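You operate a simulated robot arm through the tools that you are given. There is no shell and no other tool. Be economical: measure what you need, move in short steps, check, and stop when the job is done.

You run a simulated two-armed robot. Do the job below in one go: nothing can be reset, and whatever is moved stays where it is left.

## Task
Put the teal roll from the top of the orange bench on the top of the low shelf. Put two of the clear cans from the top of the orange bench on the top of the wall bench. Put the small grey housing marked "59" from the top of the orange bench on the top of the wall bench. Open the wall bench drawer, put the purple cloth in the inside of the wall bench drawer and shut the drawer again. Lift the oil pan lid open. Do these in any order. Set down upright: clear can.

The check looks at the end state, three seconds after you hand in, the way a careful person would. Anything else that was tipped, shoved, dropped, spilled or broken makes it a failure. Lids that push on must go on centred and level and be pressed home; caps that screw on are set level and turned clockwise until they are tight. Flat cloth is picked up by pressing the open fingertips on it (5 to 10 N) and closing them slowly along it; thin cloth reads only 2 to 8 mm in the jaws.

## Robot
Two 6-joint arms with two-finger grippers on one trunk, on a base that drives. Base frame: it is fixed to the floor where the robot stands at the start and does not move with it; the origin is under the middle of the robot, x ahead of it, y to its left, z up; the surface under the hand at the start is at about z = 900. Lengths are in mm, angles in degrees, forces in N, time in s.
The left shoulder is at the start at [30, 178, 938], the right one opposite. With the tool pointing down near the work surface each hand reaches from about 100 to 840 mm from the robot's upright axis, wherever it stands, measured 20 degrees to its own side. Places, roughly: clear can [750, 500, 750]; inside of the wall bench drawer [700, -700, 700]; oil pan lid [-11400, 7000, 900]; purple cloth (7x11x4 cm) [900, -3400, 900]; small grey housing [750, 750, 750]; teal roll (8x8x18 cm) [600, 200, 900]; top of the low shelf (111x24 cm) [860, -2140, 960]; top of the wall bench [700, -700, 900]; wall bench drawer [600, -700, 800]. Payload 2.54 kg a hand.
The TCP of each hand is the grasp point between the finger pads, 30 mm short of the fingertips. In the tool frame z runs along the fingers and y along their closing line. Largest opening 116 mm; the body of the gripper starts 95 mm behind the TCP.
Orientation is that of the tool frame in the base frame, as [roll, pitch, yaw] about the fixed x, y, z axes, in that order (R = Rz(yaw) Ry(pitch) Rx(roll)). With the fingers straight down and closing along the base's y, the tool's x points along the base's -x, its y along +y and its z along -z.

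## Interface
- The arms move only by the tool move_arm. It takes "left_steps", "right_steps" or both (then of equal length, played together; a hand with none holds still); each is a list of rows, each a list of 3 entries, a list of its own where there are three numbers: the shift along the base's x, y, z in mm, then the turn, a rotation vector about the base's x, y, z in degrees, then the closure in counts, from 0 (fully open) to 255 (shut). In form: [[[x, y, z], [ax, ay, az], fingers], ...]. A call has 1 to 20 rows; each row is the pose to reach, as a shift and turn from the pose commanded when the call began. Each row takes 0.2 s and may step no farther than 50 mm and 8.6 degrees from the row before; otherwise, or with a gripper value out of range, the whole call is refused. Where a pose cannot be reached the arm comes as near as it can. A force on the tool above 40 N (or 10 N above the force at the start of the call, whichever is more), or a blocked arm, ends the call early, and 0.2 s more pass. The fingers move at their own pace (about 153 mm/s each) and stop on an object; they squeeze with about 28 N. The grip force told is the motor's: it shows also when the fingers shut on nothing. Time passes only in rows, and 0.2 s behind the last, so rows that repeat a pose let the fingers close. It gives the time, the measured TCP pose, the force on the tool (base axes), the opening and the grip force at its end, in the units of the frame above (readings bear some noise), with the torque about the TCP (base axes, N m) and any sound that the robot's microphone picked up.
- Cameras (640 x 400 px; columns grow to the right, rows downward): "scene" is now at [41.3, -11.2, 1650]; the picture's right is [-0.16, -0.99, 0.00], its down [-0.81, 0.13, -0.57] and it looks along [0.56, -0.09, -0.82] (base axes); focal length 279 px, centre (320, 200). "left" rides on the left gripper at [69, 15, -122] in its tool frame; the picture's right is [-0.21, 0.98, 0.00], its down [-0.83, -0.18, -0.53] and it looks along [-0.52, -0.11, 0.85] (tool axes); focal length 251 px, centre (320, 200). "right" rides on the right gripper at [69, -15, -122] in its tool frame; the picture's right is [0.21, 0.98, 0.00], its down [-0.83, 0.18, -0.53] and it looks along [-0.52, 0.11, 0.85] (tool axes); focal length 251 px, centre (320, 200). There is no depth. A picture from a camera that has moved, and an enlarged one, comes with that camera's place and axes in the base frame and with its lens.
- capture(camera): a new picture of that camera. It takes no simulated time.
- raise_lower(by): slides the trunk up (or, below 0, down) by that many mm; the arms and the scene camera ride with it, the base frame stays. It gives what a move gives, with no picture.
- base_move(legs): drives the robot by 1 to 6 legs, each [ahead, left, turn to the left] in mm, mm and degrees, along the robot's own axes; the way and the turn of a leg run together, so that a leg with both is an arc; at most 1500 mm and 180 degrees a leg. The arms and the cameras ride along, it lands a little off, and it stops where it bumps. It gives what a move gives.
- head_to(pan, tilt): turns the head with the scene camera to pan (to the left, within 143 degrees either way) and tilt (down, from -29 to 69), counted from straight ahead of the robot. It gives what a move gives.
- inspect(camera, box): a new picture of the part [left, top, right, bottom] of that camera's present view, enlarged. It takes no simulated time.
- job_done(): hands the job in; it is judged then, once.

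Go step by step. Nothing tells you exact positions but the pictures and the camera data: compare them with the known pose of the tool, close in by small moves and look again before you grip or let go. The budget is 196 turns and 192 pictures, counting those below and the enlarged ones. Unless the task says otherwise, let go and move clear before handing in.

The tools are called after "Request:" by a JSON object that holds its "fn" and its "kwargs". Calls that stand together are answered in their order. move_arm: Moves the arms, as the interface text tells. Its arguments: {"type":"object","properties":{"left_steps":{"type":"array","items":{"type":"array"}},"right_steps":{"type":"array","items":{"type":"array"}}},"required":[]} The other tools are called the same way: raise_lower (by) slides the trunk up or down; base_move (legs) drives the base; head_to (pan, tilt) turns the head that bears the scene camera; capture (camera) takes a picture; inspect (camera, box) takes an enlarged picture of a part of a camera's view; job_done () hands the job in.

At the start:

```text
time: 0.0
left_ee_pos: [522.3, 211.9, 1091.4]
left_tcp_rot: [-179.9, -0.1, 180.0]
left_contact_force: [0.1, -0.3, -0.6]
left_torque: [0.0, 0.02, 0.0]
left_opening: 115.9
left_gripper_force: 0.2
right_ee_pos: [504.3, -250.0, 1185.5]
right_tcp_rot: [180.0, -0.1, 180.0]
right_contact_force: [-0.1, -0.4, -0.2]
right_torque: [0.0, 0.0, 0.01]
right_opening: 115.9
right_gripper_force: 0.1
trunk travel left (down, up): [-150.0, 390.0]
robot x, y, heading: [-0.6, -3.3, 0.2]
head pan, tilt: [-9.1, 55.2]
```

scene: 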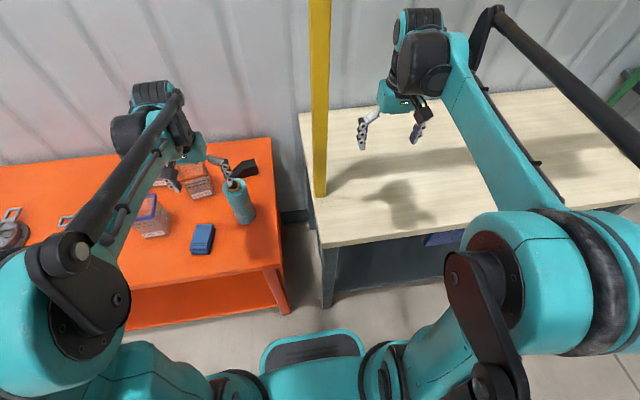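
right: 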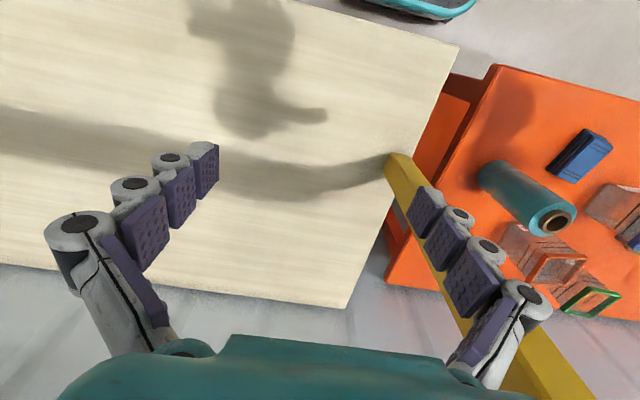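
left: 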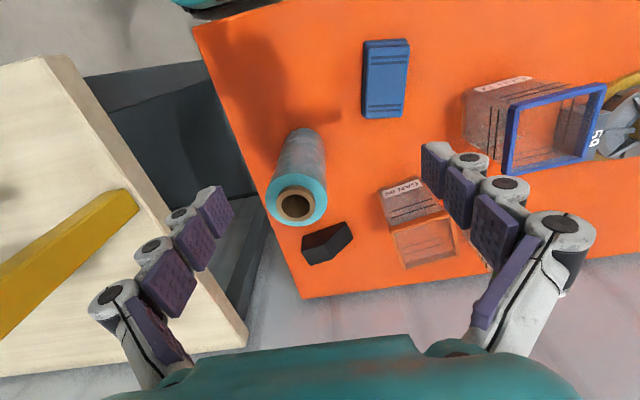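

I see the orange bench ahead-left with the teal roll, cans and housings, and the wall bench ahead-right. I'll turn the head to look at the orange bench first.

Request:
{"fn": "head_to", "kwargs": {"pan": 35, "tilt": 45}}

Request:
{"fn": "capture", "kwargs": {"camera": "scene"}}

Request:
{"fn": "inspect", "kwargs": {"camera": "left", "box": [240, 0, 640, 280]}}

```text
time: 1.1
left_ee_pos: [521.5, 212.6, 1091.2]
left_tcp_rot: [179.9, 0.0, -180.0]
left_contact_force: [-0.2, 0.4, -0.6]
left_torque: [-0.01, 0.01, 0.01]
left_opening: 116.3
left_gripper_force: 0.0
right_ee_pos: [505.3, -250.6, 1185.8]
right_tcp_rot: [-180.0, 0.0, -180.0]
right_contact_force: [-0.2, -0.3, -0.3]
right_torque: [-0.02, 0.01, 0.02]
right_opening: 116.1
right_gripper_force: 0.0
trunk travel left (down, up): [-150.0, 390.0]
robot x, y, heading: [-1.9, -2.5, 0.1]
head pan, tilt: [35.0, 45.0]
```

```text
188 pictures are left
camera scene: at [36.9, 46.7, 1663.7], right [0.57, -0.82, 0.0], down [-0.58, -0.41, -0.71], along [0.58, 0.41, -0.71], focal length 279 px, centre (320, 200)
```

scene: 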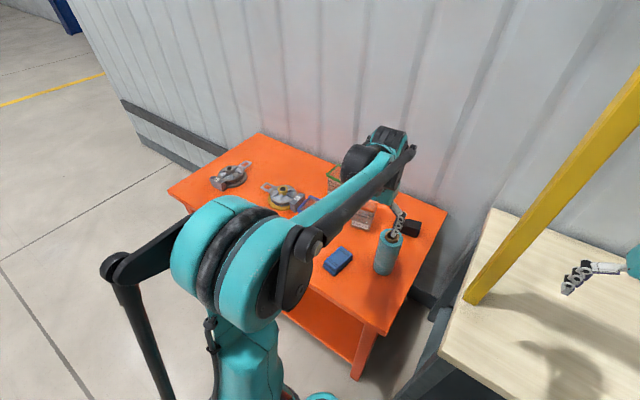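

```text
1.43 times, centred on (440, 140) of left
camera zoom: at [452.3, 229.5, 1213.5], right [0.21, 0.98, 0.0], down [0.83, -0.18, 0.53], along [0.52, -0.11, -0.85], focal length 359 px, centre (149, 286)
```

zoom: 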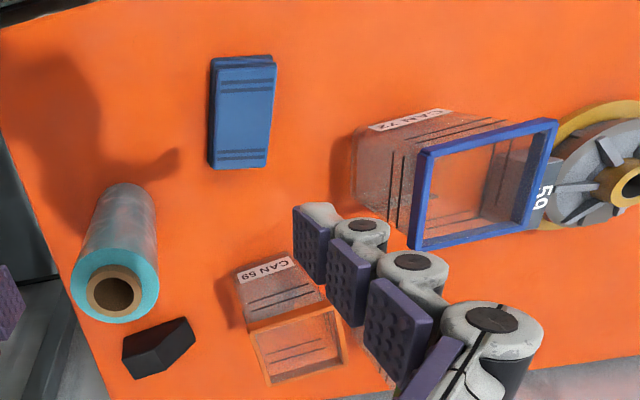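

The two rotors ("59" and another) sit further left; I move the left hand up and left to look down at them.

Request:
{"fn": "move_arm", "kwargs": {"left_steps": [[[0, 40, 20], [0, 0, 0], 0], [[0, 80, 40], [0, 0, 0], 0], [[0, 120, 60], [0, 0, 0], 0], [[0, 160, 80], [0, 0, 0], 0], [[0, 200, 100], [0, 0, 0], 0], [[0, 240, 110], [0, 0, 0], 0], [[0, 280, 110], [0, 0, 0], 0]]}}

Request:
{"fn": "capture", "kwargs": {"camera": "left"}}

Request:
{"fn": "inspect", "kwargs": {"camera": "left", "box": [320, 20, 640, 220]}}

Request:
{"fn": "capture", "kwargs": {"camera": "scene"}}

```text
time: 2.7
left_ee_pos: [520.6, 497.0, 1199.5]
left_tcp_rot: [-179.9, -0.1, -179.9]
left_contact_force: [0.0, 0.2, -0.2]
left_torque: [-0.06, 0.05, -0.01]
left_opening: 116.0
left_gripper_force: 0.0
right_ee_pos: [506.7, -248.3, 1185.1]
right_tcp_rot: [-179.9, -0.1, 180.0]
right_contact_force: [0.5, -0.8, -0.8]
right_torque: [-0.02, 0.01, -0.01]
right_opening: 116.1
right_gripper_force: 0.0
trunk travel left (down, up): [-150.0, 390.0]
robot x, y, heading: [4.7, 4.3, -0.2]
head pan, tilt: [35.0, 45.0]
```

```text
186 pictures are left
camera left: at [451.0, 513.8, 1320.9], right [0.21, 0.98, 0.0], down [0.83, -0.18, 0.53], along [0.52, -0.12, -0.85], focal length 251 px, centre (320, 200)
```

left: 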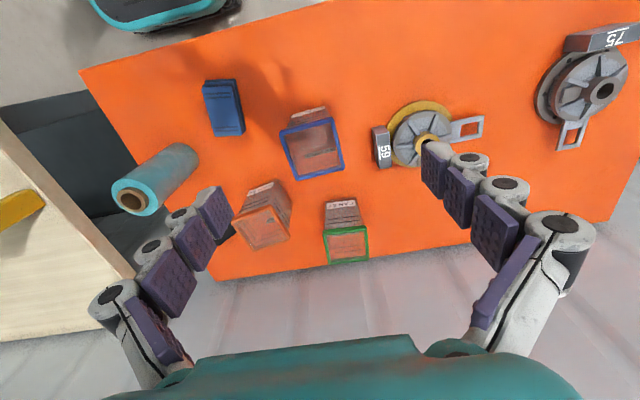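

```text
2.00 times, centred on (480, 120) of left
camera zoom: at [451.0, 513.8, 1320.9], right [0.21, 0.98, 0.0], down [0.83, -0.18, 0.53], along [0.52, -0.12, -0.85], focal length 503 px, centre (0, 360)
```

zoom: 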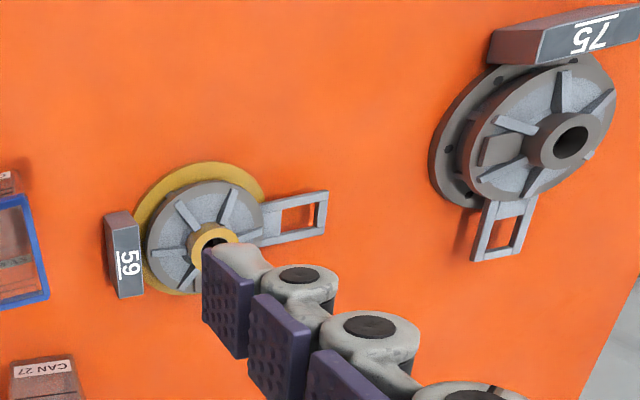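

```text
184 pictures are left
camera scene: at [37.3, 48.5, 1663.6], right [0.57, -0.82, 0.0], down [-0.58, -0.41, -0.71], along [0.58, 0.4, -0.71], focal length 279 px, centre (320, 200)
```

scene: 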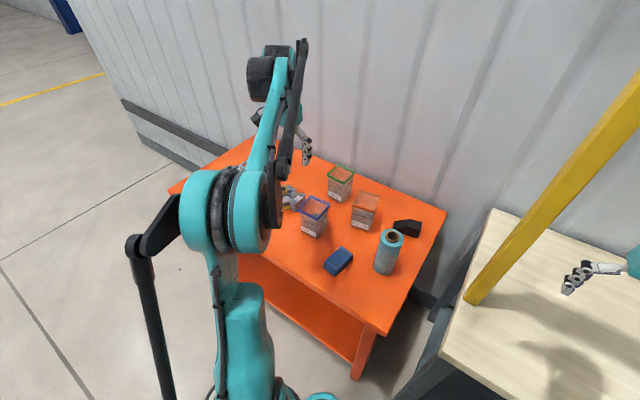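

Bench top is about z≈795, roll top about (597,170,976). Now I look right at the wall bench, drawer and shelf.

Request:
{"fn": "head_to", "kwargs": {"pan": -50, "tilt": 35}}

Request:
{"fn": "capture", "kwargs": {"camera": "scene"}}

Request:
{"fn": "head_to", "kwargs": {"pan": -90, "tilt": 15}}

Request:
{"fn": "capture", "kwargs": {"camera": "scene"}}

Request:
{"fn": "head_to", "kwargs": {"pan": 140, "tilt": 10}}

Request:
{"fn": "capture", "kwargs": {"camera": "scene"}}

```text
time: 4.3
left_ee_pos: [520.2, 495.9, 1199.4]
left_tcp_rot: [179.9, -0.1, 179.9]
left_contact_force: [0.3, 0.1, -0.1]
left_torque: [-0.02, -0.01, -0.03]
left_opening: 116.1
left_gripper_force: 0.1
right_ee_pos: [504.6, -250.6, 1184.1]
right_tcp_rot: [180.0, 0.0, 180.0]
right_contact_force: [0.4, -0.9, 0.3]
right_torque: [0.03, 0.0, 0.0]
right_opening: 115.9
right_gripper_force: 0.1
trunk travel left (down, up): [-150.0, 390.0]
robot x, y, heading: [-2.1, -0.7, -0.1]
head pan, tilt: [-50.0, 35.0]
```

```text
183 pictures are left
camera scene: at [26.9, -67.3, 1678.5], right [-0.77, -0.64, 0.0], down [-0.37, 0.44, -0.82], along [0.53, -0.63, -0.57], focal length 279 px, centre (320, 200)
```

scene: 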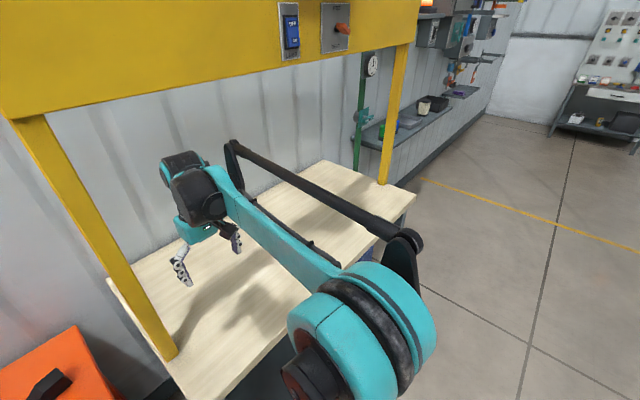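

```text
time: 5.4
left_ee_pos: [519.6, 494.9, 1198.8]
left_tcp_rot: [180.0, 0.0, -179.9]
left_contact_force: [-0.4, 0.1, 0.5]
left_torque: [-0.01, -0.01, 0.0]
left_opening: 116.0
left_gripper_force: 0.0
right_ee_pos: [504.5, -250.2, 1185.6]
right_tcp_rot: [-179.9, 0.0, 180.0]
right_contact_force: [0.4, 0.0, 0.2]
right_torque: [-0.03, 0.0, 0.04]
right_opening: 115.8
right_gripper_force: 0.2
trunk travel left (down, up): [-150.0, 390.0]
robot x, y, heading: [-3.0, -1.5, 0.2]
head pan, tilt: [-90.0, 15.0]
```

```text
182 pictures are left
camera scene: at [-29.6, -93.2, 1710.5], right [-1.0, 0.0, 0.0], down [0.0, 0.26, -0.97], along [0.0, -0.97, -0.26], focal length 279 px, centre (320, 200)
```

scene: 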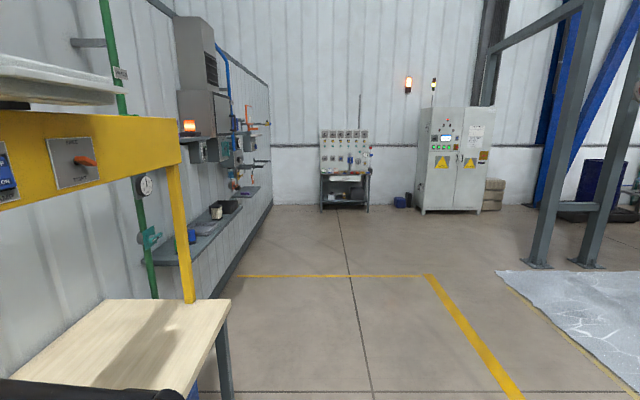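

```text
time: 8.7
left_ee_pos: [520.3, 495.8, 1199.6]
left_tcp_rot: [179.9, 0.0, 180.0]
left_contact_force: [0.3, 0.4, 0.0]
left_torque: [-0.02, 0.01, 0.01]
left_opening: 116.1
left_gripper_force: 0.0
right_ee_pos: [504.6, -251.1, 1186.7]
right_tcp_rot: [180.0, 0.1, 180.0]
right_contact_force: [-0.1, -0.7, 0.3]
right_torque: [0.02, -0.01, 0.02]
right_opening: 116.1
right_gripper_force: 0.1
trunk travel left (down, up): [-150.0, 390.0]
robot x, y, heading: [-2.4, 0.1, 0.0]
head pan, tilt: [140.0, 10.0]
```

```text
181 pictures are left
camera scene: at [-100.9, 60.0, 1718.7], right [0.64, 0.77, 0.0], down [0.13, -0.11, -0.98], along [-0.75, 0.63, -0.17], focal length 279 px, centre (320, 200)
```

scene: 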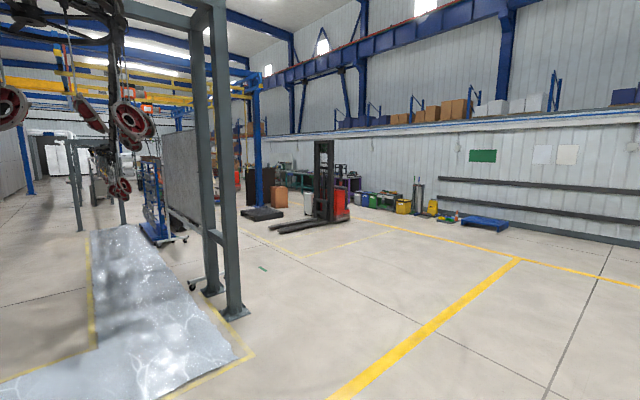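

The wall bench top is clear, with yellow posts at its ends. Orange-rim can is at about (737,332), blue-rim can about (594,466), both tops near z≈919. I drive 400 mm to the left so both arms can reach them.

Request:
{"fn": "base_move", "kwargs": {"legs": [[0, 400, 0]]}}

Request:
{"fn": "head_to", "kwargs": {"pan": 0, "tilt": 50}}

Request:
{"fn": "capture", "kwargs": {"camera": "right"}}

Request:
{"fn": "capture", "kwargs": {"camera": "scene"}}

```text
time: 11.1
left_ee_pos: [517.7, 896.7, 1197.9]
left_tcp_rot: [180.0, 0.0, -179.8]
left_contact_force: [1.0, -0.3, -0.4]
left_torque: [0.0, 0.0, -0.01]
left_opening: 115.9
left_gripper_force: 0.0
right_ee_pos: [505.8, 153.0, 1186.0]
right_tcp_rot: [180.0, -0.1, -179.7]
right_contact_force: [-0.5, -0.3, 0.5]
right_torque: [-0.03, 0.01, 0.02]
right_opening: 116.1
right_gripper_force: 0.1
trunk travel left (down, up): [-150.0, 390.0]
robot x, y, heading: [-1.6, 399.8, 0.2]
head pan, tilt: [140.0, 10.0]
```

```text
time: 13.4
left_ee_pos: [518.1, 897.3, 1199.5]
left_tcp_rot: [180.0, 0.0, -179.8]
left_contact_force: [0.5, -0.3, 0.6]
left_torque: [0.03, 0.0, 0.01]
left_opening: 116.0
left_gripper_force: 0.1
right_ee_pos: [505.8, 151.6, 1185.0]
right_tcp_rot: [-180.0, 0.0, -179.8]
right_contact_force: [0.0, -0.3, -0.4]
right_torque: [-0.02, 0.01, 0.0]
right_opening: 116.2
right_gripper_force: 0.3
trunk travel left (down, up): [-150.0, 390.0]
robot x, y, heading: [1.7, 401.7, 0.2]
head pan, tilt: [0.0, 50.0]
```

```text
180 pictures are left
camera right: at [436.6, 138.1, 1306.9], right [-0.22, 0.98, 0.0], down [0.83, 0.18, 0.53], along [0.52, 0.12, -0.85], focal length 251 px, centre (320, 200)
```

right: 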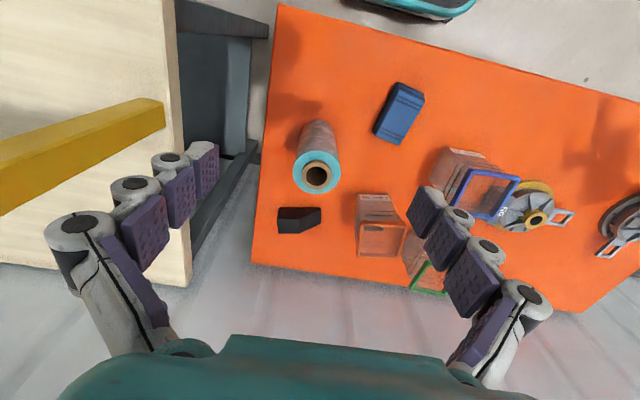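

```text
179 pictures are left
camera scene: at [46.5, 400.2, 1656.8], right [0.0, -1.0, 0.0], down [-0.77, 0.0, -0.64], along [0.64, 0.0, -0.77], focal length 279 px, centre (320, 200)
```

scene: 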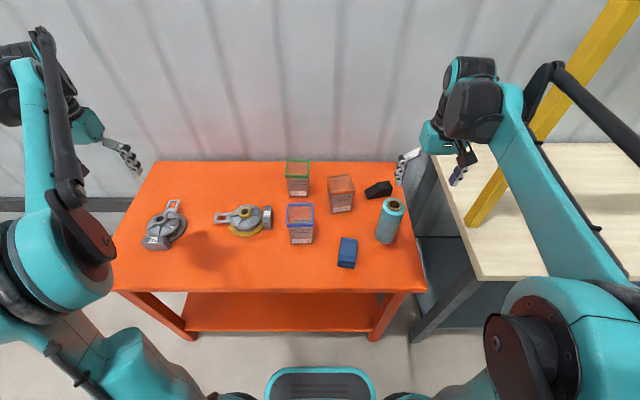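

Clear overview now. I zoom in on the bench for positions and orientation.

Request:
{"fn": "inspect", "kwargs": {"camera": "scene", "box": [200, 140, 420, 280]}}

```text
2.86 times, centred on (310, 210) of scene
camera zoom: at [46.5, 400.2, 1656.8], right [0.0, -1.0, 0.0], down [-0.77, 0.0, -0.64], along [0.64, 0.0, -0.77], focal length 796 px, centre (349, 171)
```

zoom: 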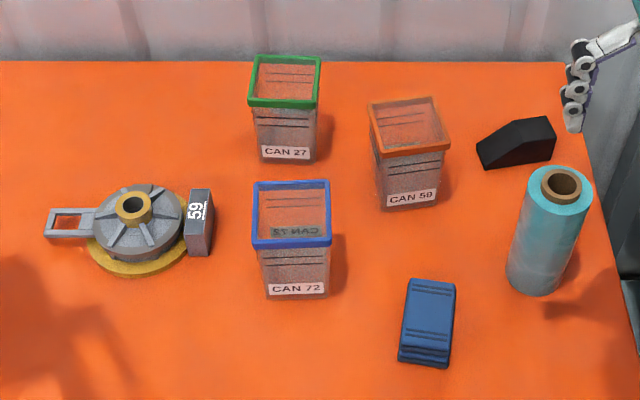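

Orange-rim can (CAN 59): centre ≈(734,326), yaw ≈+13°, blue-rim can: ≈(597,466), yaw ≈0. I bring the right hand above the orange-rim can.

Request:
{"fn": "move_arm", "kwargs": {"right_steps": [[[29, 22, -10], [0, 0, 3], 0], [[58, 44, -20], [0, 0, 6], 0], [[87, 66, -30], [0, 0, 9], 0], [[116, 88, -40], [0, 0, 13], 0], [[145, 110, -60], [0, 0, 13], 0], [[174, 132, -80], [0, 0, 13], 0], [[203, 154, -110], [0, 0, 13], 0], [[228, 174, -150], [0, 0, 13], 0], [[228, 174, -185], [0, 0, 13], 0], [[228, 174, -185], [0, 0, 13], 0]]}}

Request:
{"fn": "capture", "kwargs": {"camera": "right"}}

Request:
{"fn": "inspect", "kwargs": {"camera": "scene", "box": [200, 140, 420, 280]}}

```text
refused: row 8 steps farther than a row can; nothing moved
```

```text
177 pictures are left
camera right: at [436.6, 138.1, 1306.9], right [-0.22, 0.98, 0.0], down [0.83, 0.18, 0.53], along [0.52, 0.12, -0.85], focal length 251 px, centre (320, 200)
```

right: 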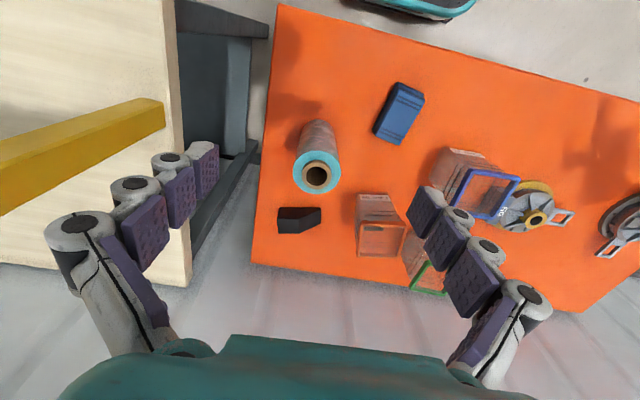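

```text
2.86 times, centred on (310, 210) of scene
camera zoom: at [46.5, 400.2, 1656.8], right [0.0, -1.0, 0.0], down [-0.77, 0.0, -0.64], along [0.64, 0.0, -0.77], focal length 796 px, centre (349, 171)
```

zoom: 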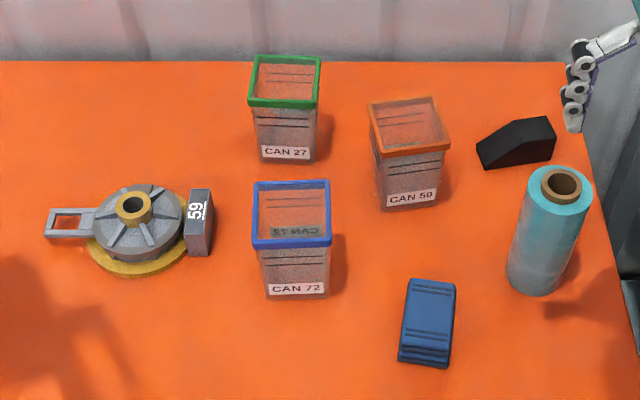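

One row was too long; I resend it with smaller steps.

Request:
{"fn": "move_arm", "kwargs": {"right_steps": [[[29, 22, -10], [0, 0, 3], 0], [[58, 44, -20], [0, 0, 6], 0], [[87, 66, -30], [0, 0, 9], 0], [[116, 88, -40], [0, 0, 13], 0], [[145, 110, -60], [0, 0, 13], 0], [[174, 132, -80], [0, 0, 13], 0], [[203, 154, -105], [0, 0, 13], 0], [[228, 174, -130], [0, 0, 13], 0], [[228, 174, -165], [0, 0, 13], 0], [[228, 174, -185], [0, 0, 13], 0], [[228, 174, -185], [0, 0, 13], 0]]}}

Request:
{"fn": "capture", "kwargs": {"camera": "right"}}

Request:
{"fn": "inspect", "kwargs": {"camera": "scene", "box": [200, 140, 420, 280]}}

```text
time: 15.8
left_ee_pos: [518.7, 896.7, 1199.1]
left_tcp_rot: [180.0, -0.1, -179.8]
left_contact_force: [-0.2, 0.6, -0.1]
left_torque: [0.0, -0.02, 0.04]
left_opening: 115.9
left_gripper_force: 0.1
right_ee_pos: [733.7, 325.0, 1000.1]
right_tcp_rot: [-180.0, 0.0, -166.7]
right_contact_force: [0.8, 0.1, -0.2]
right_torque: [0.01, 0.0, -0.01]
right_opening: 116.1
right_gripper_force: 0.0
trunk travel left (down, up): [-150.0, 390.0]
robot x, y, heading: [2.2, 400.9, 0.0]
head pan, tilt: [0.0, 50.0]
```

```text
175 pictures are left
camera right: at [670.4, 296.3, 1122.4], right [-0.43, 0.9, 0.0], down [0.76, 0.37, 0.53], along [0.48, 0.23, -0.85], focal length 251 px, centre (320, 200)
```

right: 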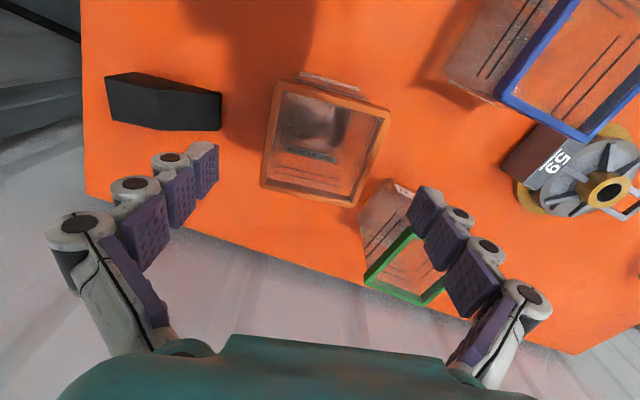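

```text
2.86 times, centred on (310, 210) of scene
camera zoom: at [46.1, 400.0, 1656.8], right [0.0, -1.0, 0.0], down [-0.77, 0.0, -0.64], along [0.64, 0.0, -0.77], focal length 796 px, centre (349, 171)
```

zoom: 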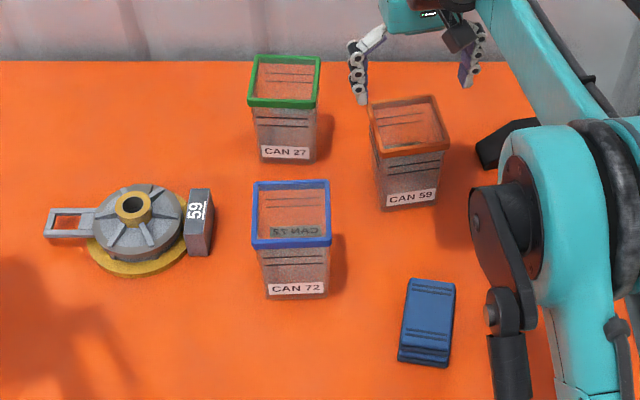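

The rim is centred near (736,330), aligned. I shift 2/4 mm, descend and grip.

Request:
{"fn": "move_arm", "kwargs": {"right_steps": [[[2, 4, -30], [0, 0, 0], 0], [[2, 4, -60], [0, 0, 0], 0], [[2, 4, -90], [0, 0, 0], 0], [[2, 4, -115], [0, 0, 0], 0], [[2, 4, -115], [0, 0, 0], 60], [[2, 4, -115], [0, 0, 0], 120], [[2, 4, -115], [0, 0, 0], 180], [[2, 4, -115], [0, 0, 0], 180]]}}

Request:
{"fn": "capture", "kwargs": {"camera": "right"}}

```text
time: 17.6
left_ee_pos: [516.4, 897.0, 1199.2]
left_tcp_rot: [-180.0, 0.0, -179.8]
left_contact_force: [0.5, 0.2, -0.6]
left_torque: [0.0, 0.01, 0.02]
left_opening: 116.1
left_gripper_force: 0.0
right_ee_pos: [733.3, 330.1, 885.2]
right_tcp_rot: [-179.9, 0.1, -166.8]
right_contact_force: [-0.9, 0.7, -0.2]
right_torque: [-0.04, -0.02, -0.02]
right_opening: 83.8
right_gripper_force: 27.9
trunk travel left (down, up): [-150.0, 390.0]
robot x, y, heading: [-1.1, 396.3, 0.1]
head pan, tilt: [0.0, 50.0]
```

```text
173 pictures are left
camera right: at [671.0, 300.8, 1007.1], right [-0.43, 0.9, 0.0], down [0.76, 0.37, 0.53], along [0.48, 0.23, -0.85], focal length 251 px, centre (320, 200)
```

right: 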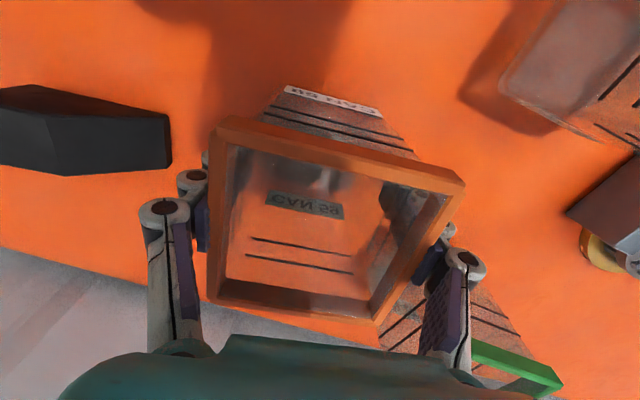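

Gripped (83.8 mm). Lifting and drawing the right hand back and to the right, clear of the bench.

Request:
{"fn": "move_arm", "kwargs": {"right_steps": [[[0, 0, 20], [0, 0, 0], 180], [[0, 0, 50], [0, 0, 0], 180], [[0, 0, 90], [0, 0, 0], 180], [[0, 0, 130], [0, 0, 0], 180], [[0, 0, 170], [0, 0, 0], 180], [[0, 0, 210], [0, 0, 0], 180], [[0, 0, 250], [0, 0, 0], 180], [[-20, -20, 280], [0, 0, 0], 180], [[-50, -45, 290], [0, 0, -3], 180], [[-80, -75, 290], [0, 0, -6], 180], [[-110, -105, 290], [0, 0, -9], 180], [[-140, -135, 290], [0, 0, -13], 180], [[-170, -165, 290], [0, 0, -13], 180], [[-200, -195, 290], [0, 0, -13], 180], [[-230, -225, 290], [0, 0, -13], 180], [[-250, -250, 290], [0, 0, -13], 180]]}}

Request:
{"fn": "inspect", "kwargs": {"camera": "scene", "box": [200, 140, 420, 280]}}

Request:
{"fn": "capture", "kwargs": {"camera": "right"}}

```text
time: 21.0
left_ee_pos: [517.0, 897.1, 1197.8]
left_tcp_rot: [-180.0, 0.0, -179.7]
left_contact_force: [-0.2, 0.0, 0.3]
left_torque: [0.01, 0.01, -0.01]
left_opening: 116.0
left_gripper_force: 0.1
right_ee_pos: [485.3, 78.9, 1178.0]
right_tcp_rot: [-180.0, 0.0, -179.8]
right_contact_force: [-0.3, 1.0, -1.5]
right_torque: [-0.04, -0.02, 0.03]
right_opening: 83.5
right_gripper_force: 27.6
trunk travel left (down, up): [-150.0, 390.0]
robot x, y, heading: [0.9, 398.1, 0.3]
head pan, tilt: [0.0, 50.0]
```

```text
2.86 times, centred on (310, 210) of scene
camera zoom: at [46.2, 399.5, 1656.8], right [0.0, -1.0, 0.0], down [-0.77, 0.0, -0.64], along [0.64, 0.0, -0.77], focal length 796 px, centre (349, 171)
```

zoom: 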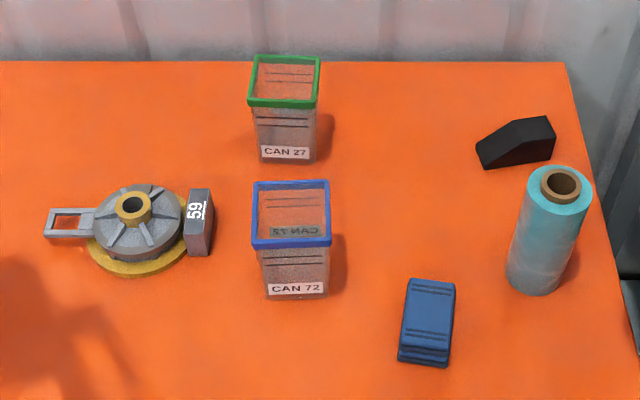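

```text
171 pictures are left
camera right: at [416.7, 65.7, 1299.6], right [-0.22, 0.98, 0.0], down [0.83, 0.18, 0.53], along [0.52, 0.12, -0.85], focal length 251 px, centre (320, 200)
```

right: 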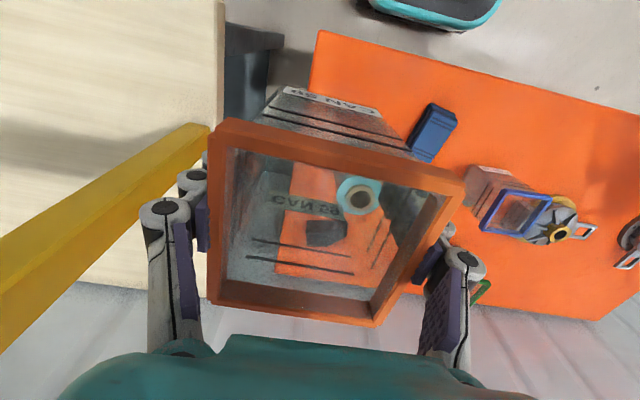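

Can held. Now the left hand goes over the blue-rim can at (597,466).

Request:
{"fn": "move_arm", "kwargs": {"left_steps": [[[10, -48, 0], [0, 0, 0], 0], [[20, -96, 0], [0, 0, 0], 0], [[30, -144, 0], [0, 0, 0], 0], [[40, -192, 0], [0, 0, 0], 0], [[50, -240, 0], [0, 0, 0], 0], [[60, -288, -10], [0, 0, 0], 0], [[70, -334, -25], [0, 0, 0], 0], [[75, -380, -40], [0, 0, 0], 0], [[80, -420, -65], [0, 0, 0], 0], [[80, -431, -110], [0, 0, 0], 0], [[80, -431, -155], [0, 0, 0], 0], [[80, -431, -198], [0, 0, 0], 0], [[80, -431, -198], [0, 0, 0], 0]]}}

Request:
{"fn": "capture", "kwargs": {"camera": "left"}}

```text
time: 23.8
left_ee_pos: [596.2, 465.3, 1000.3]
left_tcp_rot: [-180.0, 0.1, -179.7]
left_contact_force: [-0.1, -0.2, -0.7]
left_torque: [-0.02, 0.01, 0.03]
left_opening: 116.0
left_gripper_force: 0.1
right_ee_pos: [485.7, 80.6, 1177.8]
right_tcp_rot: [-179.9, -0.1, -179.8]
right_contact_force: [1.0, 0.6, -1.3]
right_torque: [-0.01, -0.02, 0.02]
right_opening: 83.3
right_gripper_force: 27.8
trunk travel left (down, up): [-150.0, 390.0]
robot x, y, heading: [0.5, 400.3, 0.2]
head pan, tilt: [0.0, 50.0]
```

```text
170 pictures are left
camera left: at [526.0, 481.3, 1121.9], right [0.21, 0.98, 0.0], down [0.83, -0.18, 0.53], along [0.52, -0.11, -0.85], focal length 251 px, centre (320, 200)
```

left: 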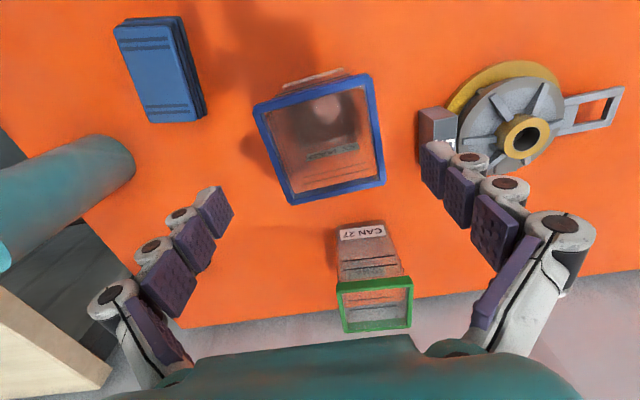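

Aligned to within 4 mm; descend and grip the blue-rim can.

Request:
{"fn": "move_arm", "kwargs": {"left_steps": [[[-1, 4, -30], [0, 0, 1], 0], [[-1, 4, -60], [0, 0, 1], 0], [[-1, 4, -90], [0, 0, 1], 0], [[-1, 4, -115], [0, 0, 1], 0], [[-1, 4, -115], [0, 0, 1], 60], [[-1, 4, -115], [0, 0, 1], 120], [[-1, 4, -115], [0, 0, 1], 180], [[-1, 4, -115], [0, 0, 1], 180], [[-1, 4, -95], [0, 0, 1], 180], [[-1, 4, -65], [0, 0, 1], 180], [[-1, 4, -25], [0, 0, 1], 180], [[-1, 4, 15], [0, 0, 1], 180], [[-1, 4, 55], [0, 0, 1], 180], [[-1, 4, 95], [0, 0, 1], 180], [[-1, 4, 135], [0, 0, 1], 180], [[-1, 4, 175], [0, 0, 1], 180]]}}

Request:
{"fn": "capture", "kwargs": {"camera": "left"}}

```text
time: 27.2
left_ee_pos: [597.0, 468.0, 1176.4]
left_tcp_rot: [180.0, 0.0, -178.8]
left_contact_force: [-0.4, 0.5, -1.8]
left_torque: [0.01, -0.01, -0.04]
left_opening: 83.4
left_gripper_force: 28.1
right_ee_pos: [484.8, 79.7, 1178.4]
right_tcp_rot: [-179.9, 0.0, -179.8]
right_contact_force: [-0.1, 0.4, -1.7]
right_torque: [0.01, -0.01, 0.0]
right_opening: 83.3
right_gripper_force: 28.0
trunk travel left (down, up): [-150.0, 390.0]
robot x, y, heading: [-0.7, 400.5, 0.5]
head pan, tilt: [0.0, 50.0]
```

```text
169 pictures are left
camera left: at [525.8, 484.4, 1299.6], right [0.19, 0.98, 0.0], down [0.83, -0.16, 0.53], along [0.52, -0.1, -0.85], focal length 251 px, centre (320, 200)
```

left: 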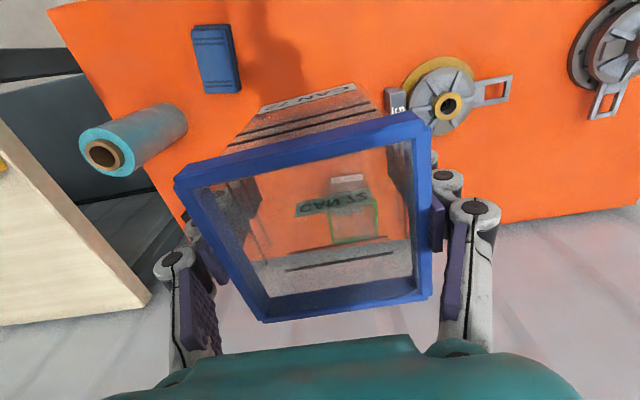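

Both cans held. The yellow post stands near x≈570, y≈-85, so I pull both hands back to x≈440, then drive 700 mm right.

Request:
{"fn": "move_arm", "kwargs": {"left_steps": [[[-40, 0, 5], [0, 0, 0], 180], [[-80, 0, 5], [0, 0, 0], 180], [[-120, 0, 5], [0, 0, 0], 180], [[-160, 0, 5], [0, 0, 0], 180], [[-160, 0, 5], [0, 0, 0], 180]], "right_steps": [[[-20, 0, 5], [0, 0, 0], 180], [[-40, 0, 5], [0, 0, 0], 180], [[-50, 0, 5], [0, 0, 0], 180], [[-50, 0, 5], [0, 0, 0], 180], [[-50, 0, 5], [0, 0, 0], 180]]}}

Request:
{"fn": "base_move", "kwargs": {"legs": [[0, -350, 0], [0, -350, 0]]}}

Request:
{"fn": "head_to", "kwargs": {"pan": 0, "tilt": 50}}

Request:
{"fn": "capture", "kwargs": {"camera": "scene"}}

```text
time: 28.4
left_ee_pos: [436.4, 470.2, 1180.5]
left_tcp_rot: [-180.0, 0.1, -178.8]
left_contact_force: [0.0, -0.2, -0.6]
left_torque: [0.02, 0.02, 0.01]
left_opening: 83.3
left_gripper_force: 28.2
right_ee_pos: [437.2, 79.1, 1180.7]
right_tcp_rot: [-179.9, -0.1, -179.8]
right_contact_force: [0.7, -0.3, -1.0]
right_torque: [0.03, 0.04, -0.03]
right_opening: 83.1
right_gripper_force: 27.8
trunk travel left (down, up): [-150.0, 390.0]
robot x, y, heading: [-2.3, 399.3, 0.2]
head pan, tilt: [0.0, 50.0]
```

```text
time: 32.5
left_ee_pos: [438.0, -236.9, 1179.6]
left_tcp_rot: [179.9, -0.1, -178.8]
left_contact_force: [-0.3, -0.3, -1.5]
left_torque: [0.01, -0.01, 0.01]
left_opening: 83.2
left_gripper_force: 28.3
right_ee_pos: [437.8, -626.7, 1180.2]
right_tcp_rot: [-179.9, 0.0, -179.9]
right_contact_force: [-0.3, -0.7, -1.7]
right_torque: [0.03, 0.0, 0.02]
right_opening: 83.4
right_gripper_force: 27.7
trunk travel left (down, up): [-150.0, 390.0]
robot x, y, heading: [1.8, -307.0, 0.2]
head pan, tilt: [0.0, 50.0]
```

```text
time: 33.1
left_ee_pos: [437.1, -234.4, 1180.4]
left_tcp_rot: [-180.0, 0.0, -178.9]
left_contact_force: [0.8, 0.2, -1.1]
left_torque: [0.03, -0.01, 0.02]
left_opening: 83.2
left_gripper_force: 28.1
right_ee_pos: [436.8, -625.8, 1181.6]
right_tcp_rot: [179.9, 0.0, -179.9]
right_contact_force: [0.5, 0.3, -2.0]
right_torque: [0.03, 0.01, -0.03]
right_opening: 83.3
right_gripper_force: 28.7
trunk travel left (down, up): [-150.0, 390.0]
robot x, y, heading: [3.1, -305.7, 0.1]
head pan, tilt: [0.0, 50.0]
```

```text
168 pictures are left
camera scene: at [48.9, -304.7, 1656.8], right [0.0, -1.0, 0.0], down [-0.77, 0.0, -0.64], along [0.64, 0.0, -0.77], focal length 279 px, centre (320, 200)
```

scene: 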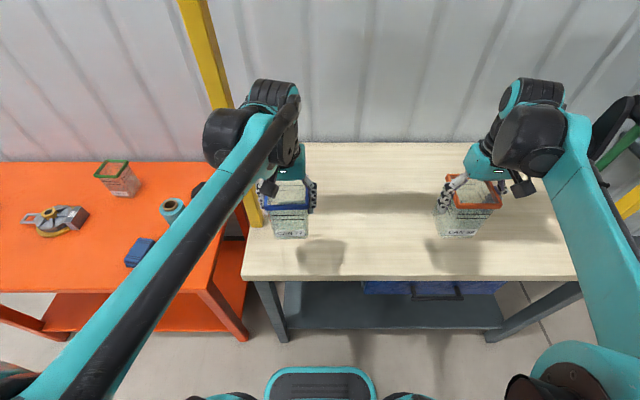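

I'm in front of the wall bench (top x 387 to ~990, drawer near y≈-650). I extend both hands to x≈580 and lower to just above the top.

Request:
{"fn": "move_arm", "kwargs": {"left_steps": [[[40, 0, 0], [0, 0, -1], 180], [[80, 0, 0], [0, 0, -1], 180], [[120, 0, -10], [0, 0, -1], 180], [[143, 0, -40], [0, 0, -1], 180], [[143, 0, -80], [0, 0, -1], 180], [[143, 0, -120], [0, 0, -1], 180], [[143, 0, -150], [0, 0, -1], 180], [[143, 0, -170], [0, 0, -1], 180], [[143, 0, -175], [0, 0, -1], 180]], "right_steps": [[[40, 0, 0], [0, 0, 0], 180], [[80, 0, 0], [0, 0, 0], 180], [[120, 0, -10], [0, 0, 0], 180], [[143, 0, -40], [0, 0, 0], 180], [[143, 0, -80], [0, 0, 0], 180], [[143, 0, -120], [0, 0, 0], 180], [[143, 0, -150], [0, 0, 0], 180], [[143, 0, -170], [0, 0, 0], 180], [[143, 0, -175], [0, 0, 0], 180]]}}

Request:
{"fn": "inspect", "kwargs": {"camera": "scene", "box": [220, 120, 540, 320]}}

```text
time: 35.1
left_ee_pos: [579.5, -236.7, 1004.4]
left_tcp_rot: [180.0, 0.0, -179.9]
left_contact_force: [0.6, 0.9, -0.8]
left_torque: [0.0, -0.01, 0.02]
left_opening: 83.3
left_gripper_force: 27.8
right_ee_pos: [580.2, -625.2, 1005.7]
right_tcp_rot: [179.9, 0.1, -179.9]
right_contact_force: [0.1, 0.1, -0.9]
right_torque: [0.01, 0.03, 0.01]
right_opening: 83.1
right_gripper_force: 28.1
trunk travel left (down, up): [-150.0, 390.0]
robot x, y, heading: [2.5, -303.8, -0.1]
head pan, tilt: [0.0, 50.0]
```

```text
2.00 times, centred on (380, 220) of scene
camera zoom: at [48.7, -304.7, 1656.8], right [0.0, -1.0, 0.0], down [-0.77, 0.0, -0.64], along [0.64, 0.0, -0.77], focal length 557 px, centre (200, 160)
```

zoom: 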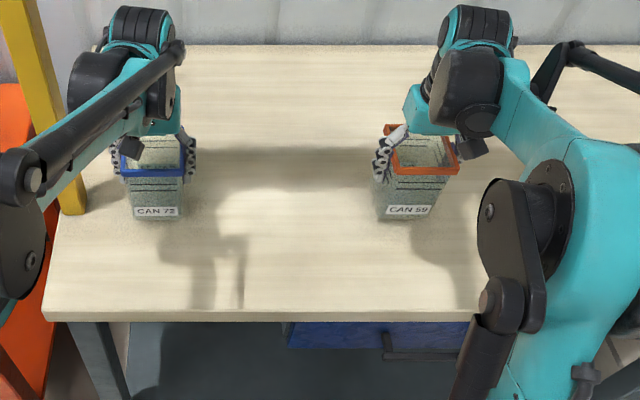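

Both upright and near the top. I descend gently, watching the force.

Request:
{"fn": "move_arm", "kwargs": {"left_steps": [[[0, 0, -3], [0, 0, 0], 180], [[0, 0, -6], [0, 0, 0], 180], [[0, 0, -9], [0, 0, 0], 180], [[0, 0, -9], [0, 0, 0], 180]], "right_steps": [[[0, 0, -3], [0, 0, 0], 180], [[0, 0, -6], [0, 0, 0], 180], [[0, 0, -9], [0, 0, 0], 180], [[0, 0, -9], [0, 0, 0], 180]]}}

```text
time: 36.1
left_ee_pos: [579.9, -234.3, 995.6]
left_tcp_rot: [-180.0, 0.0, -179.9]
left_contact_force: [0.7, 0.1, -1.8]
left_torque: [0.0, 0.0, 0.0]
left_opening: 83.1
left_gripper_force: 27.9
right_ee_pos: [580.9, -625.6, 996.9]
right_tcp_rot: [-180.0, 0.0, -179.9]
right_contact_force: [0.2, 0.5, -1.2]
right_torque: [-0.01, 0.04, 0.03]
right_opening: 83.3
right_gripper_force: 28.4
trunk travel left (down, up): [-150.0, 390.0]
robot x, y, heading: [3.5, -303.2, -0.1]
head pan, tilt: [0.0, 50.0]
```

Request:
{"fn": "move_arm", "kwargs": {"left_steps": [[[0, 0, -2], [0, 0, 0], 180], [[0, 0, -4], [0, 0, 0], 180], [[0, 0, -4], [0, 0, 0], 180]], "right_steps": [[[0, 0, -2], [0, 0, 0], 180], [[0, 0, -4], [0, 0, 0], 180], [[0, 0, -4], [0, 0, 0], 180]]}}

Request:
{"fn": "inspect", "kwargs": {"camera": "scene", "box": [240, 170, 460, 240]}}

```text
time: 36.9
left_ee_pos: [580.3, -235.0, 993.0]
left_tcp_rot: [179.9, 0.0, -180.0]
left_contact_force: [0.3, 0.3, -1.1]
left_torque: [0.0, -0.02, 0.0]
left_opening: 83.1
left_gripper_force: 28.4
right_ee_pos: [580.2, -626.7, 991.8]
right_tcp_rot: [-179.9, 0.0, -180.0]
right_contact_force: [0.0, 0.5, -1.0]
right_torque: [0.0, 0.02, 0.03]
right_opening: 83.3
right_gripper_force: 28.4
trunk travel left (down, up): [-150.0, 390.0]
robot x, y, heading: [1.6, -306.1, 0.0]
head pan, tilt: [0.0, 50.0]
```

```text
2.91 times, centred on (350, 205) of scene
camera zoom: at [49.0, -304.6, 1656.8], right [0.0, -1.0, 0.0], down [-0.77, 0.0, -0.64], along [0.64, 0.0, -0.77], focal length 811 px, centre (233, 186)
```

zoom: 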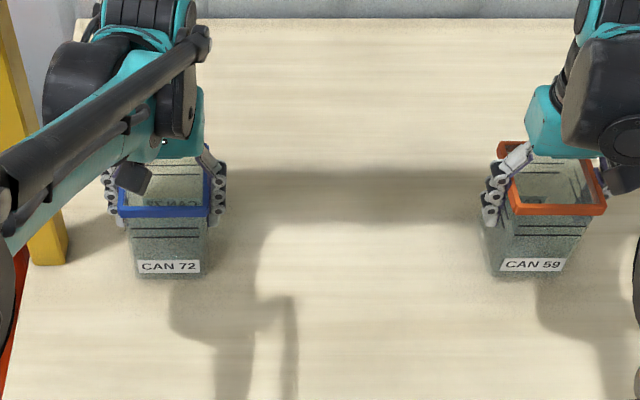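

Not in contact yet; continuing by small steps.

Request:
{"fn": "move_arm", "kwargs": {"left_steps": [[[0, 0, -2], [0, 0, 0], 180], [[0, 0, -4], [0, 0, 0], 180], [[0, 0, -4], [0, 0, 0], 180]], "right_steps": [[[0, 0, -2], [0, 0, 0], 180], [[0, 0, -4], [0, 0, 0], 180], [[0, 0, -4], [0, 0, 0], 180]]}}

```text
time: 37.7
left_ee_pos: [580.5, -234.1, 987.2]
left_tcp_rot: [180.0, 0.0, -179.8]
left_contact_force: [-0.2, -0.4, -0.6]
left_torque: [-0.03, 0.03, 0.03]
left_opening: 83.3
left_gripper_force: 27.9
right_ee_pos: [581.1, -626.4, 989.6]
right_tcp_rot: [179.9, 0.1, -179.9]
right_contact_force: [0.3, 0.7, -0.7]
right_torque: [0.01, 0.04, 0.0]
right_opening: 83.0
right_gripper_force: 28.8
trunk travel left (down, up): [-150.0, 390.0]
robot x, y, heading: [5.3, -304.9, 0.2]
head pan, tilt: [0.0, 50.0]
```

Request:
{"fn": "move_arm", "kwargs": {"left_steps": [[[0, 0, -2], [0, 0, 0], 180], [[0, 0, -4], [0, 0, 0], 180], [[0, 0, -4], [0, 0, 0], 180]], "right_steps": [[[0, 0, -2], [0, 0, 0], 180], [[0, 0, -4], [0, 0, 0], 180], [[0, 0, -4], [0, 0, 0], 180]]}}

```text
time: 38.5
left_ee_pos: [580.9, -235.0, 985.4]
left_tcp_rot: [-180.0, 0.1, -179.9]
left_contact_force: [3.4, 0.5, 16.1]
left_torque: [-0.01, -0.15, 0.14]
left_opening: 83.7
left_gripper_force: 27.7
right_ee_pos: [579.5, -626.3, 986.2]
right_tcp_rot: [-180.0, 0.0, -180.0]
right_contact_force: [-0.4, 1.4, -1.6]
right_torque: [-0.01, 0.03, -0.01]
right_opening: 83.3
right_gripper_force: 28.2
trunk travel left (down, up): [-150.0, 390.0]
robot x, y, heading: [2.6, -303.9, 0.3]
head pan, tilt: [0.0, 50.0]
```

Left can is down. The right one needs a bit more.

Request:
{"fn": "move_arm", "kwargs": {"left_steps": [[[0, 0, 1], [0, 0, 0], 180], [[0, 0, 1], [0, 0, 0], 180], [[0, 0, 1], [0, 0, 0], 180]], "right_steps": [[[0, 0, -1], [0, 0, 0], 180], [[0, 0, -2], [0, 0, 0], 180], [[0, 0, -2], [0, 0, 0], 180]]}}

```text
time: 39.3
left_ee_pos: [580.2, -235.0, 985.9]
left_tcp_rot: [179.9, 0.1, -179.9]
left_contact_force: [0.0, 0.3, -1.0]
left_torque: [-0.03, 0.03, -0.01]
left_opening: 83.2
left_gripper_force: 27.9
right_ee_pos: [580.3, -625.7, 984.1]
right_tcp_rot: [180.0, 0.1, 179.9]
right_contact_force: [2.8, -4.1, 17.7]
right_torque: [-0.11, -0.09, -0.12]
right_opening: 83.5
right_gripper_force: 28.0
trunk travel left (down, up): [-150.0, 390.0]
robot x, y, heading: [2.0, -307.3, 0.1]
head pan, tilt: [0.0, 50.0]
```

Both on the top. I open slowly and rise.

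Request:
{"fn": "move_arm", "kwargs": {"left_steps": [[[0, 0, 0], [0, 0, 0], 150], [[0, 0, 0], [0, 0, 0], 60], [[0, 0, 0], [0, 0, 0], 0], [[0, 0, 0], [0, 0, 0], 0], [[0, 0, 20], [0, 0, 0], 0], [[0, 0, 50], [0, 0, 0], 0], [[0, 0, 90], [0, 0, 0], 0], [[0, 0, 140], [0, 0, 0], 0], [[0, 0, 180], [0, 0, 0], 0]], "right_steps": [[[0, 0, 1], [0, 0, 0], 150], [[0, 0, 1], [0, 0, 0], 60], [[0, 0, 1], [0, 0, 0], 0], [[0, 0, 1], [0, 0, 0], 0], [[0, 0, 20], [0, 0, 0], 0], [[0, 0, 50], [0, 0, 0], 0], [[0, 0, 90], [0, 0, 0], 0], [[0, 0, 140], [0, 0, 0], 0], [[0, 0, 180], [0, 0, 0], 0]]}}

Request:
{"fn": "capture", "kwargs": {"camera": "scene"}}

```text
time: 41.3
left_ee_pos: [579.3, -234.7, 1164.1]
left_tcp_rot: [-179.9, -0.1, -180.0]
left_contact_force: [0.1, 0.1, 0.4]
left_torque: [-0.02, -0.04, -0.05]
left_opening: 116.2
left_gripper_force: 0.0
right_ee_pos: [581.0, -625.5, 1163.7]
right_tcp_rot: [180.0, 0.0, -180.0]
right_contact_force: [1.2, 0.0, 0.0]
right_torque: [0.03, 0.0, -0.06]
right_opening: 115.8
right_gripper_force: 0.1
trunk travel left (down, up): [-150.0, 390.0]
robot x, y, heading: [2.0, -307.3, 0.2]
head pan, tilt: [0.0, 50.0]
```

```text
165 pictures are left
camera scene: at [48.1, -304.4, 1656.8], right [0.0, -1.0, 0.0], down [-0.77, 0.0, -0.64], along [0.64, 0.0, -0.77], focal length 279 px, centre (320, 200)
```

scene: 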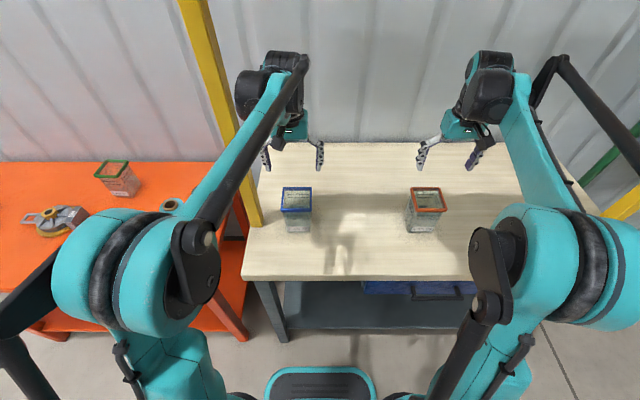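

Both cans stand upright on the wall bench. I retract and drive back left for the housing and the roll.

Request:
{"fn": "move_arm", "kwargs": {"left_steps": [[[-50, 0, 10], [0, 0, 0], 0], [[-100, 0, 20], [0, 0, 0], 0], [[-140, 0, 20], [0, 0, 0], 0]], "right_steps": [[[-50, 0, 10], [0, 0, 0], 0], [[-100, 0, 20], [0, 0, 0], 0], [[-140, 0, 20], [0, 0, 0], 0]]}}

Request:
{"fn": "base_move", "kwargs": {"legs": [[0, 705, 0]]}}

Request:
{"fn": "inspect", "kwargs": {"camera": "scene", "box": [180, 160, 420, 310]}}

```text
refused: row 1 steps farther than a row can; nothing moved
```

```text
time: 42.5
left_ee_pos: [578.0, -192.2, 1165.0]
left_tcp_rot: [-179.6, 0.1, 179.5]
left_contact_force: [-0.9, -3.4, 0.5]
left_torque: [0.14, -0.09, 0.09]
left_opening: 114.0
left_gripper_force: 0.0
right_ee_pos: [580.8, -576.9, 1164.7]
right_tcp_rot: [180.0, 0.0, -179.8]
right_contact_force: [0.8, 0.2, -0.5]
right_torque: [0.01, 0.0, 0.01]
right_opening: 116.0
right_gripper_force: 0.0
trunk travel left (down, up): [-150.0, 390.0]
robot x, y, heading: [2.1, -254.0, 0.2]
head pan, tilt: [0.0, 50.0]
stopped in leg 1: the force on the tool passed its limit at 55 N (the readings are from after the stop); the commanded pose is now the measured one
```

```text
2.67 times, centred on (300, 235) of scene
camera zoom: at [48.8, -255.9, 1656.7], right [0.0, -1.0, 0.0], down [-0.77, 0.0, -0.64], along [0.64, 0.0, -0.77], focal length 743 px, centre (373, 107)
```

zoom: 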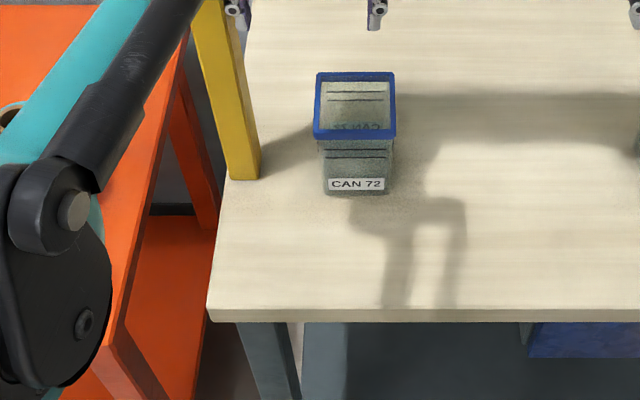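

My retraction was refused and the left hand touched the yellow post; nothing looks displaced. I back away to the right first, then retract (no more batching of dependent moves).

Request:
{"fn": "base_move", "kwargs": {"legs": [[0, -45, 0]]}}

```text
time: 43.4
left_ee_pos: [578.9, -238.4, 1165.2]
left_tcp_rot: [-179.8, 0.1, 179.6]
left_contact_force: [0.7, -2.0, 0.6]
left_torque: [0.1, 0.05, -0.02]
left_opening: 116.3
left_gripper_force: 0.1
right_ee_pos: [581.7, -623.5, 1162.0]
right_tcp_rot: [179.8, 0.0, -179.9]
right_contact_force: [-0.5, -0.7, -0.4]
right_torque: [0.06, -0.03, 0.02]
right_opening: 115.9
right_gripper_force: 0.1
trunk travel left (down, up): [-150.0, 390.0]
robot x, y, heading: [0.3, -299.5, 0.2]
head pan, tilt: [0.0, 50.0]
```

Request:
{"fn": "move_arm", "kwargs": {"left_steps": [[[-45, 0, 5], [0, 0, 0], 0], [[-90, 0, 10], [0, 0, 0], 0], [[-130, 0, 15], [0, 0, 0], 0], [[-160, 0, 15], [0, 0, 0], 0]], "right_steps": [[[-45, 0, 5], [0, 0, 0], 0], [[-90, 0, 10], [0, 0, 0], 0], [[-130, 0, 15], [0, 0, 0], 0], [[-160, 0, 15], [0, 0, 0], 0]]}}

Request:
{"fn": "capture", "kwargs": {"camera": "scene"}}

```text
time: 44.4
left_ee_pos: [415.7, -234.9, 1180.0]
left_tcp_rot: [-179.6, 0.2, 179.6]
left_contact_force: [-0.3, 0.1, 0.4]
left_torque: [-0.01, -0.08, -0.03]
left_opening: 116.0
left_gripper_force: 0.0
right_ee_pos: [419.1, -620.3, 1176.8]
right_tcp_rot: [-180.0, 0.1, -179.9]
right_contact_force: [-1.3, 0.2, 0.6]
right_torque: [-0.02, -0.03, -0.02]
right_opening: 116.0
right_gripper_force: 0.0
trunk travel left (down, up): [-150.0, 390.0]
robot x, y, heading: [1.3, -302.7, 0.2]
head pan, tilt: [0.0, 50.0]
```

```text
163 pictures are left
camera scene: at [46.3, -299.8, 1656.8], right [0.0, -1.0, 0.0], down [-0.77, 0.0, -0.64], along [0.64, 0.0, -0.77], focal length 279 px, centre (320, 200)
```

scene: 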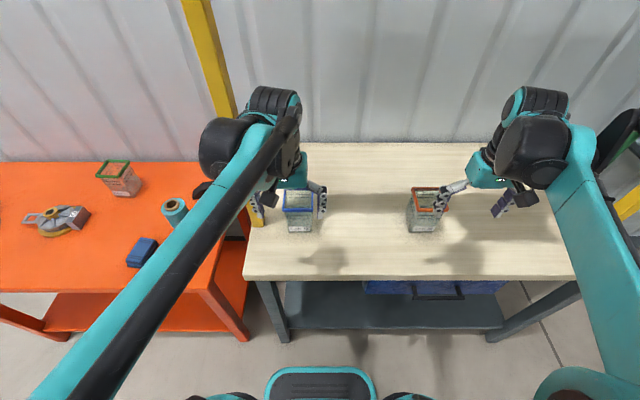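

Cans undisturbed, hands clear. Driving left 705 mm.

Request:
{"fn": "base_move", "kwargs": {"legs": [[0, 705, 0]]}}

Request:
{"fn": "inspect", "kwargs": {"camera": "scene", "box": [180, 160, 420, 310]}}

```text
time: 48.3
left_ee_pos: [417.3, 470.8, 1178.5]
left_tcp_rot: [-179.6, 0.1, 179.5]
left_contact_force: [1.4, -0.2, -0.7]
left_torque: [0.0, 0.0, 0.01]
left_opening: 115.6
left_gripper_force: 0.0
right_ee_pos: [421.3, 85.5, 1176.8]
right_tcp_rot: [-180.0, 0.1, 179.9]
right_contact_force: [-0.3, 1.4, -0.1]
right_torque: [0.0, 0.02, -0.02]
right_opening: 115.9
right_gripper_force: 0.0
trunk travel left (down, up): [-150.0, 390.0]
robot x, y, heading: [0.2, 409.3, -0.0]
head pan, tilt: [0.0, 50.0]
```

```text
2.67 times, centred on (300, 235) of scene
camera zoom: at [48.6, 407.1, 1656.8], right [0.0, -1.0, 0.0], down [-0.77, 0.0, -0.64], along [0.64, 0.0, -0.77], focal length 743 px, centre (373, 107)
```

zoom: 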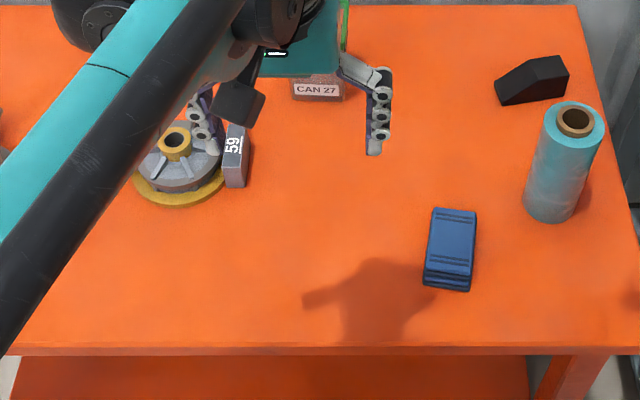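

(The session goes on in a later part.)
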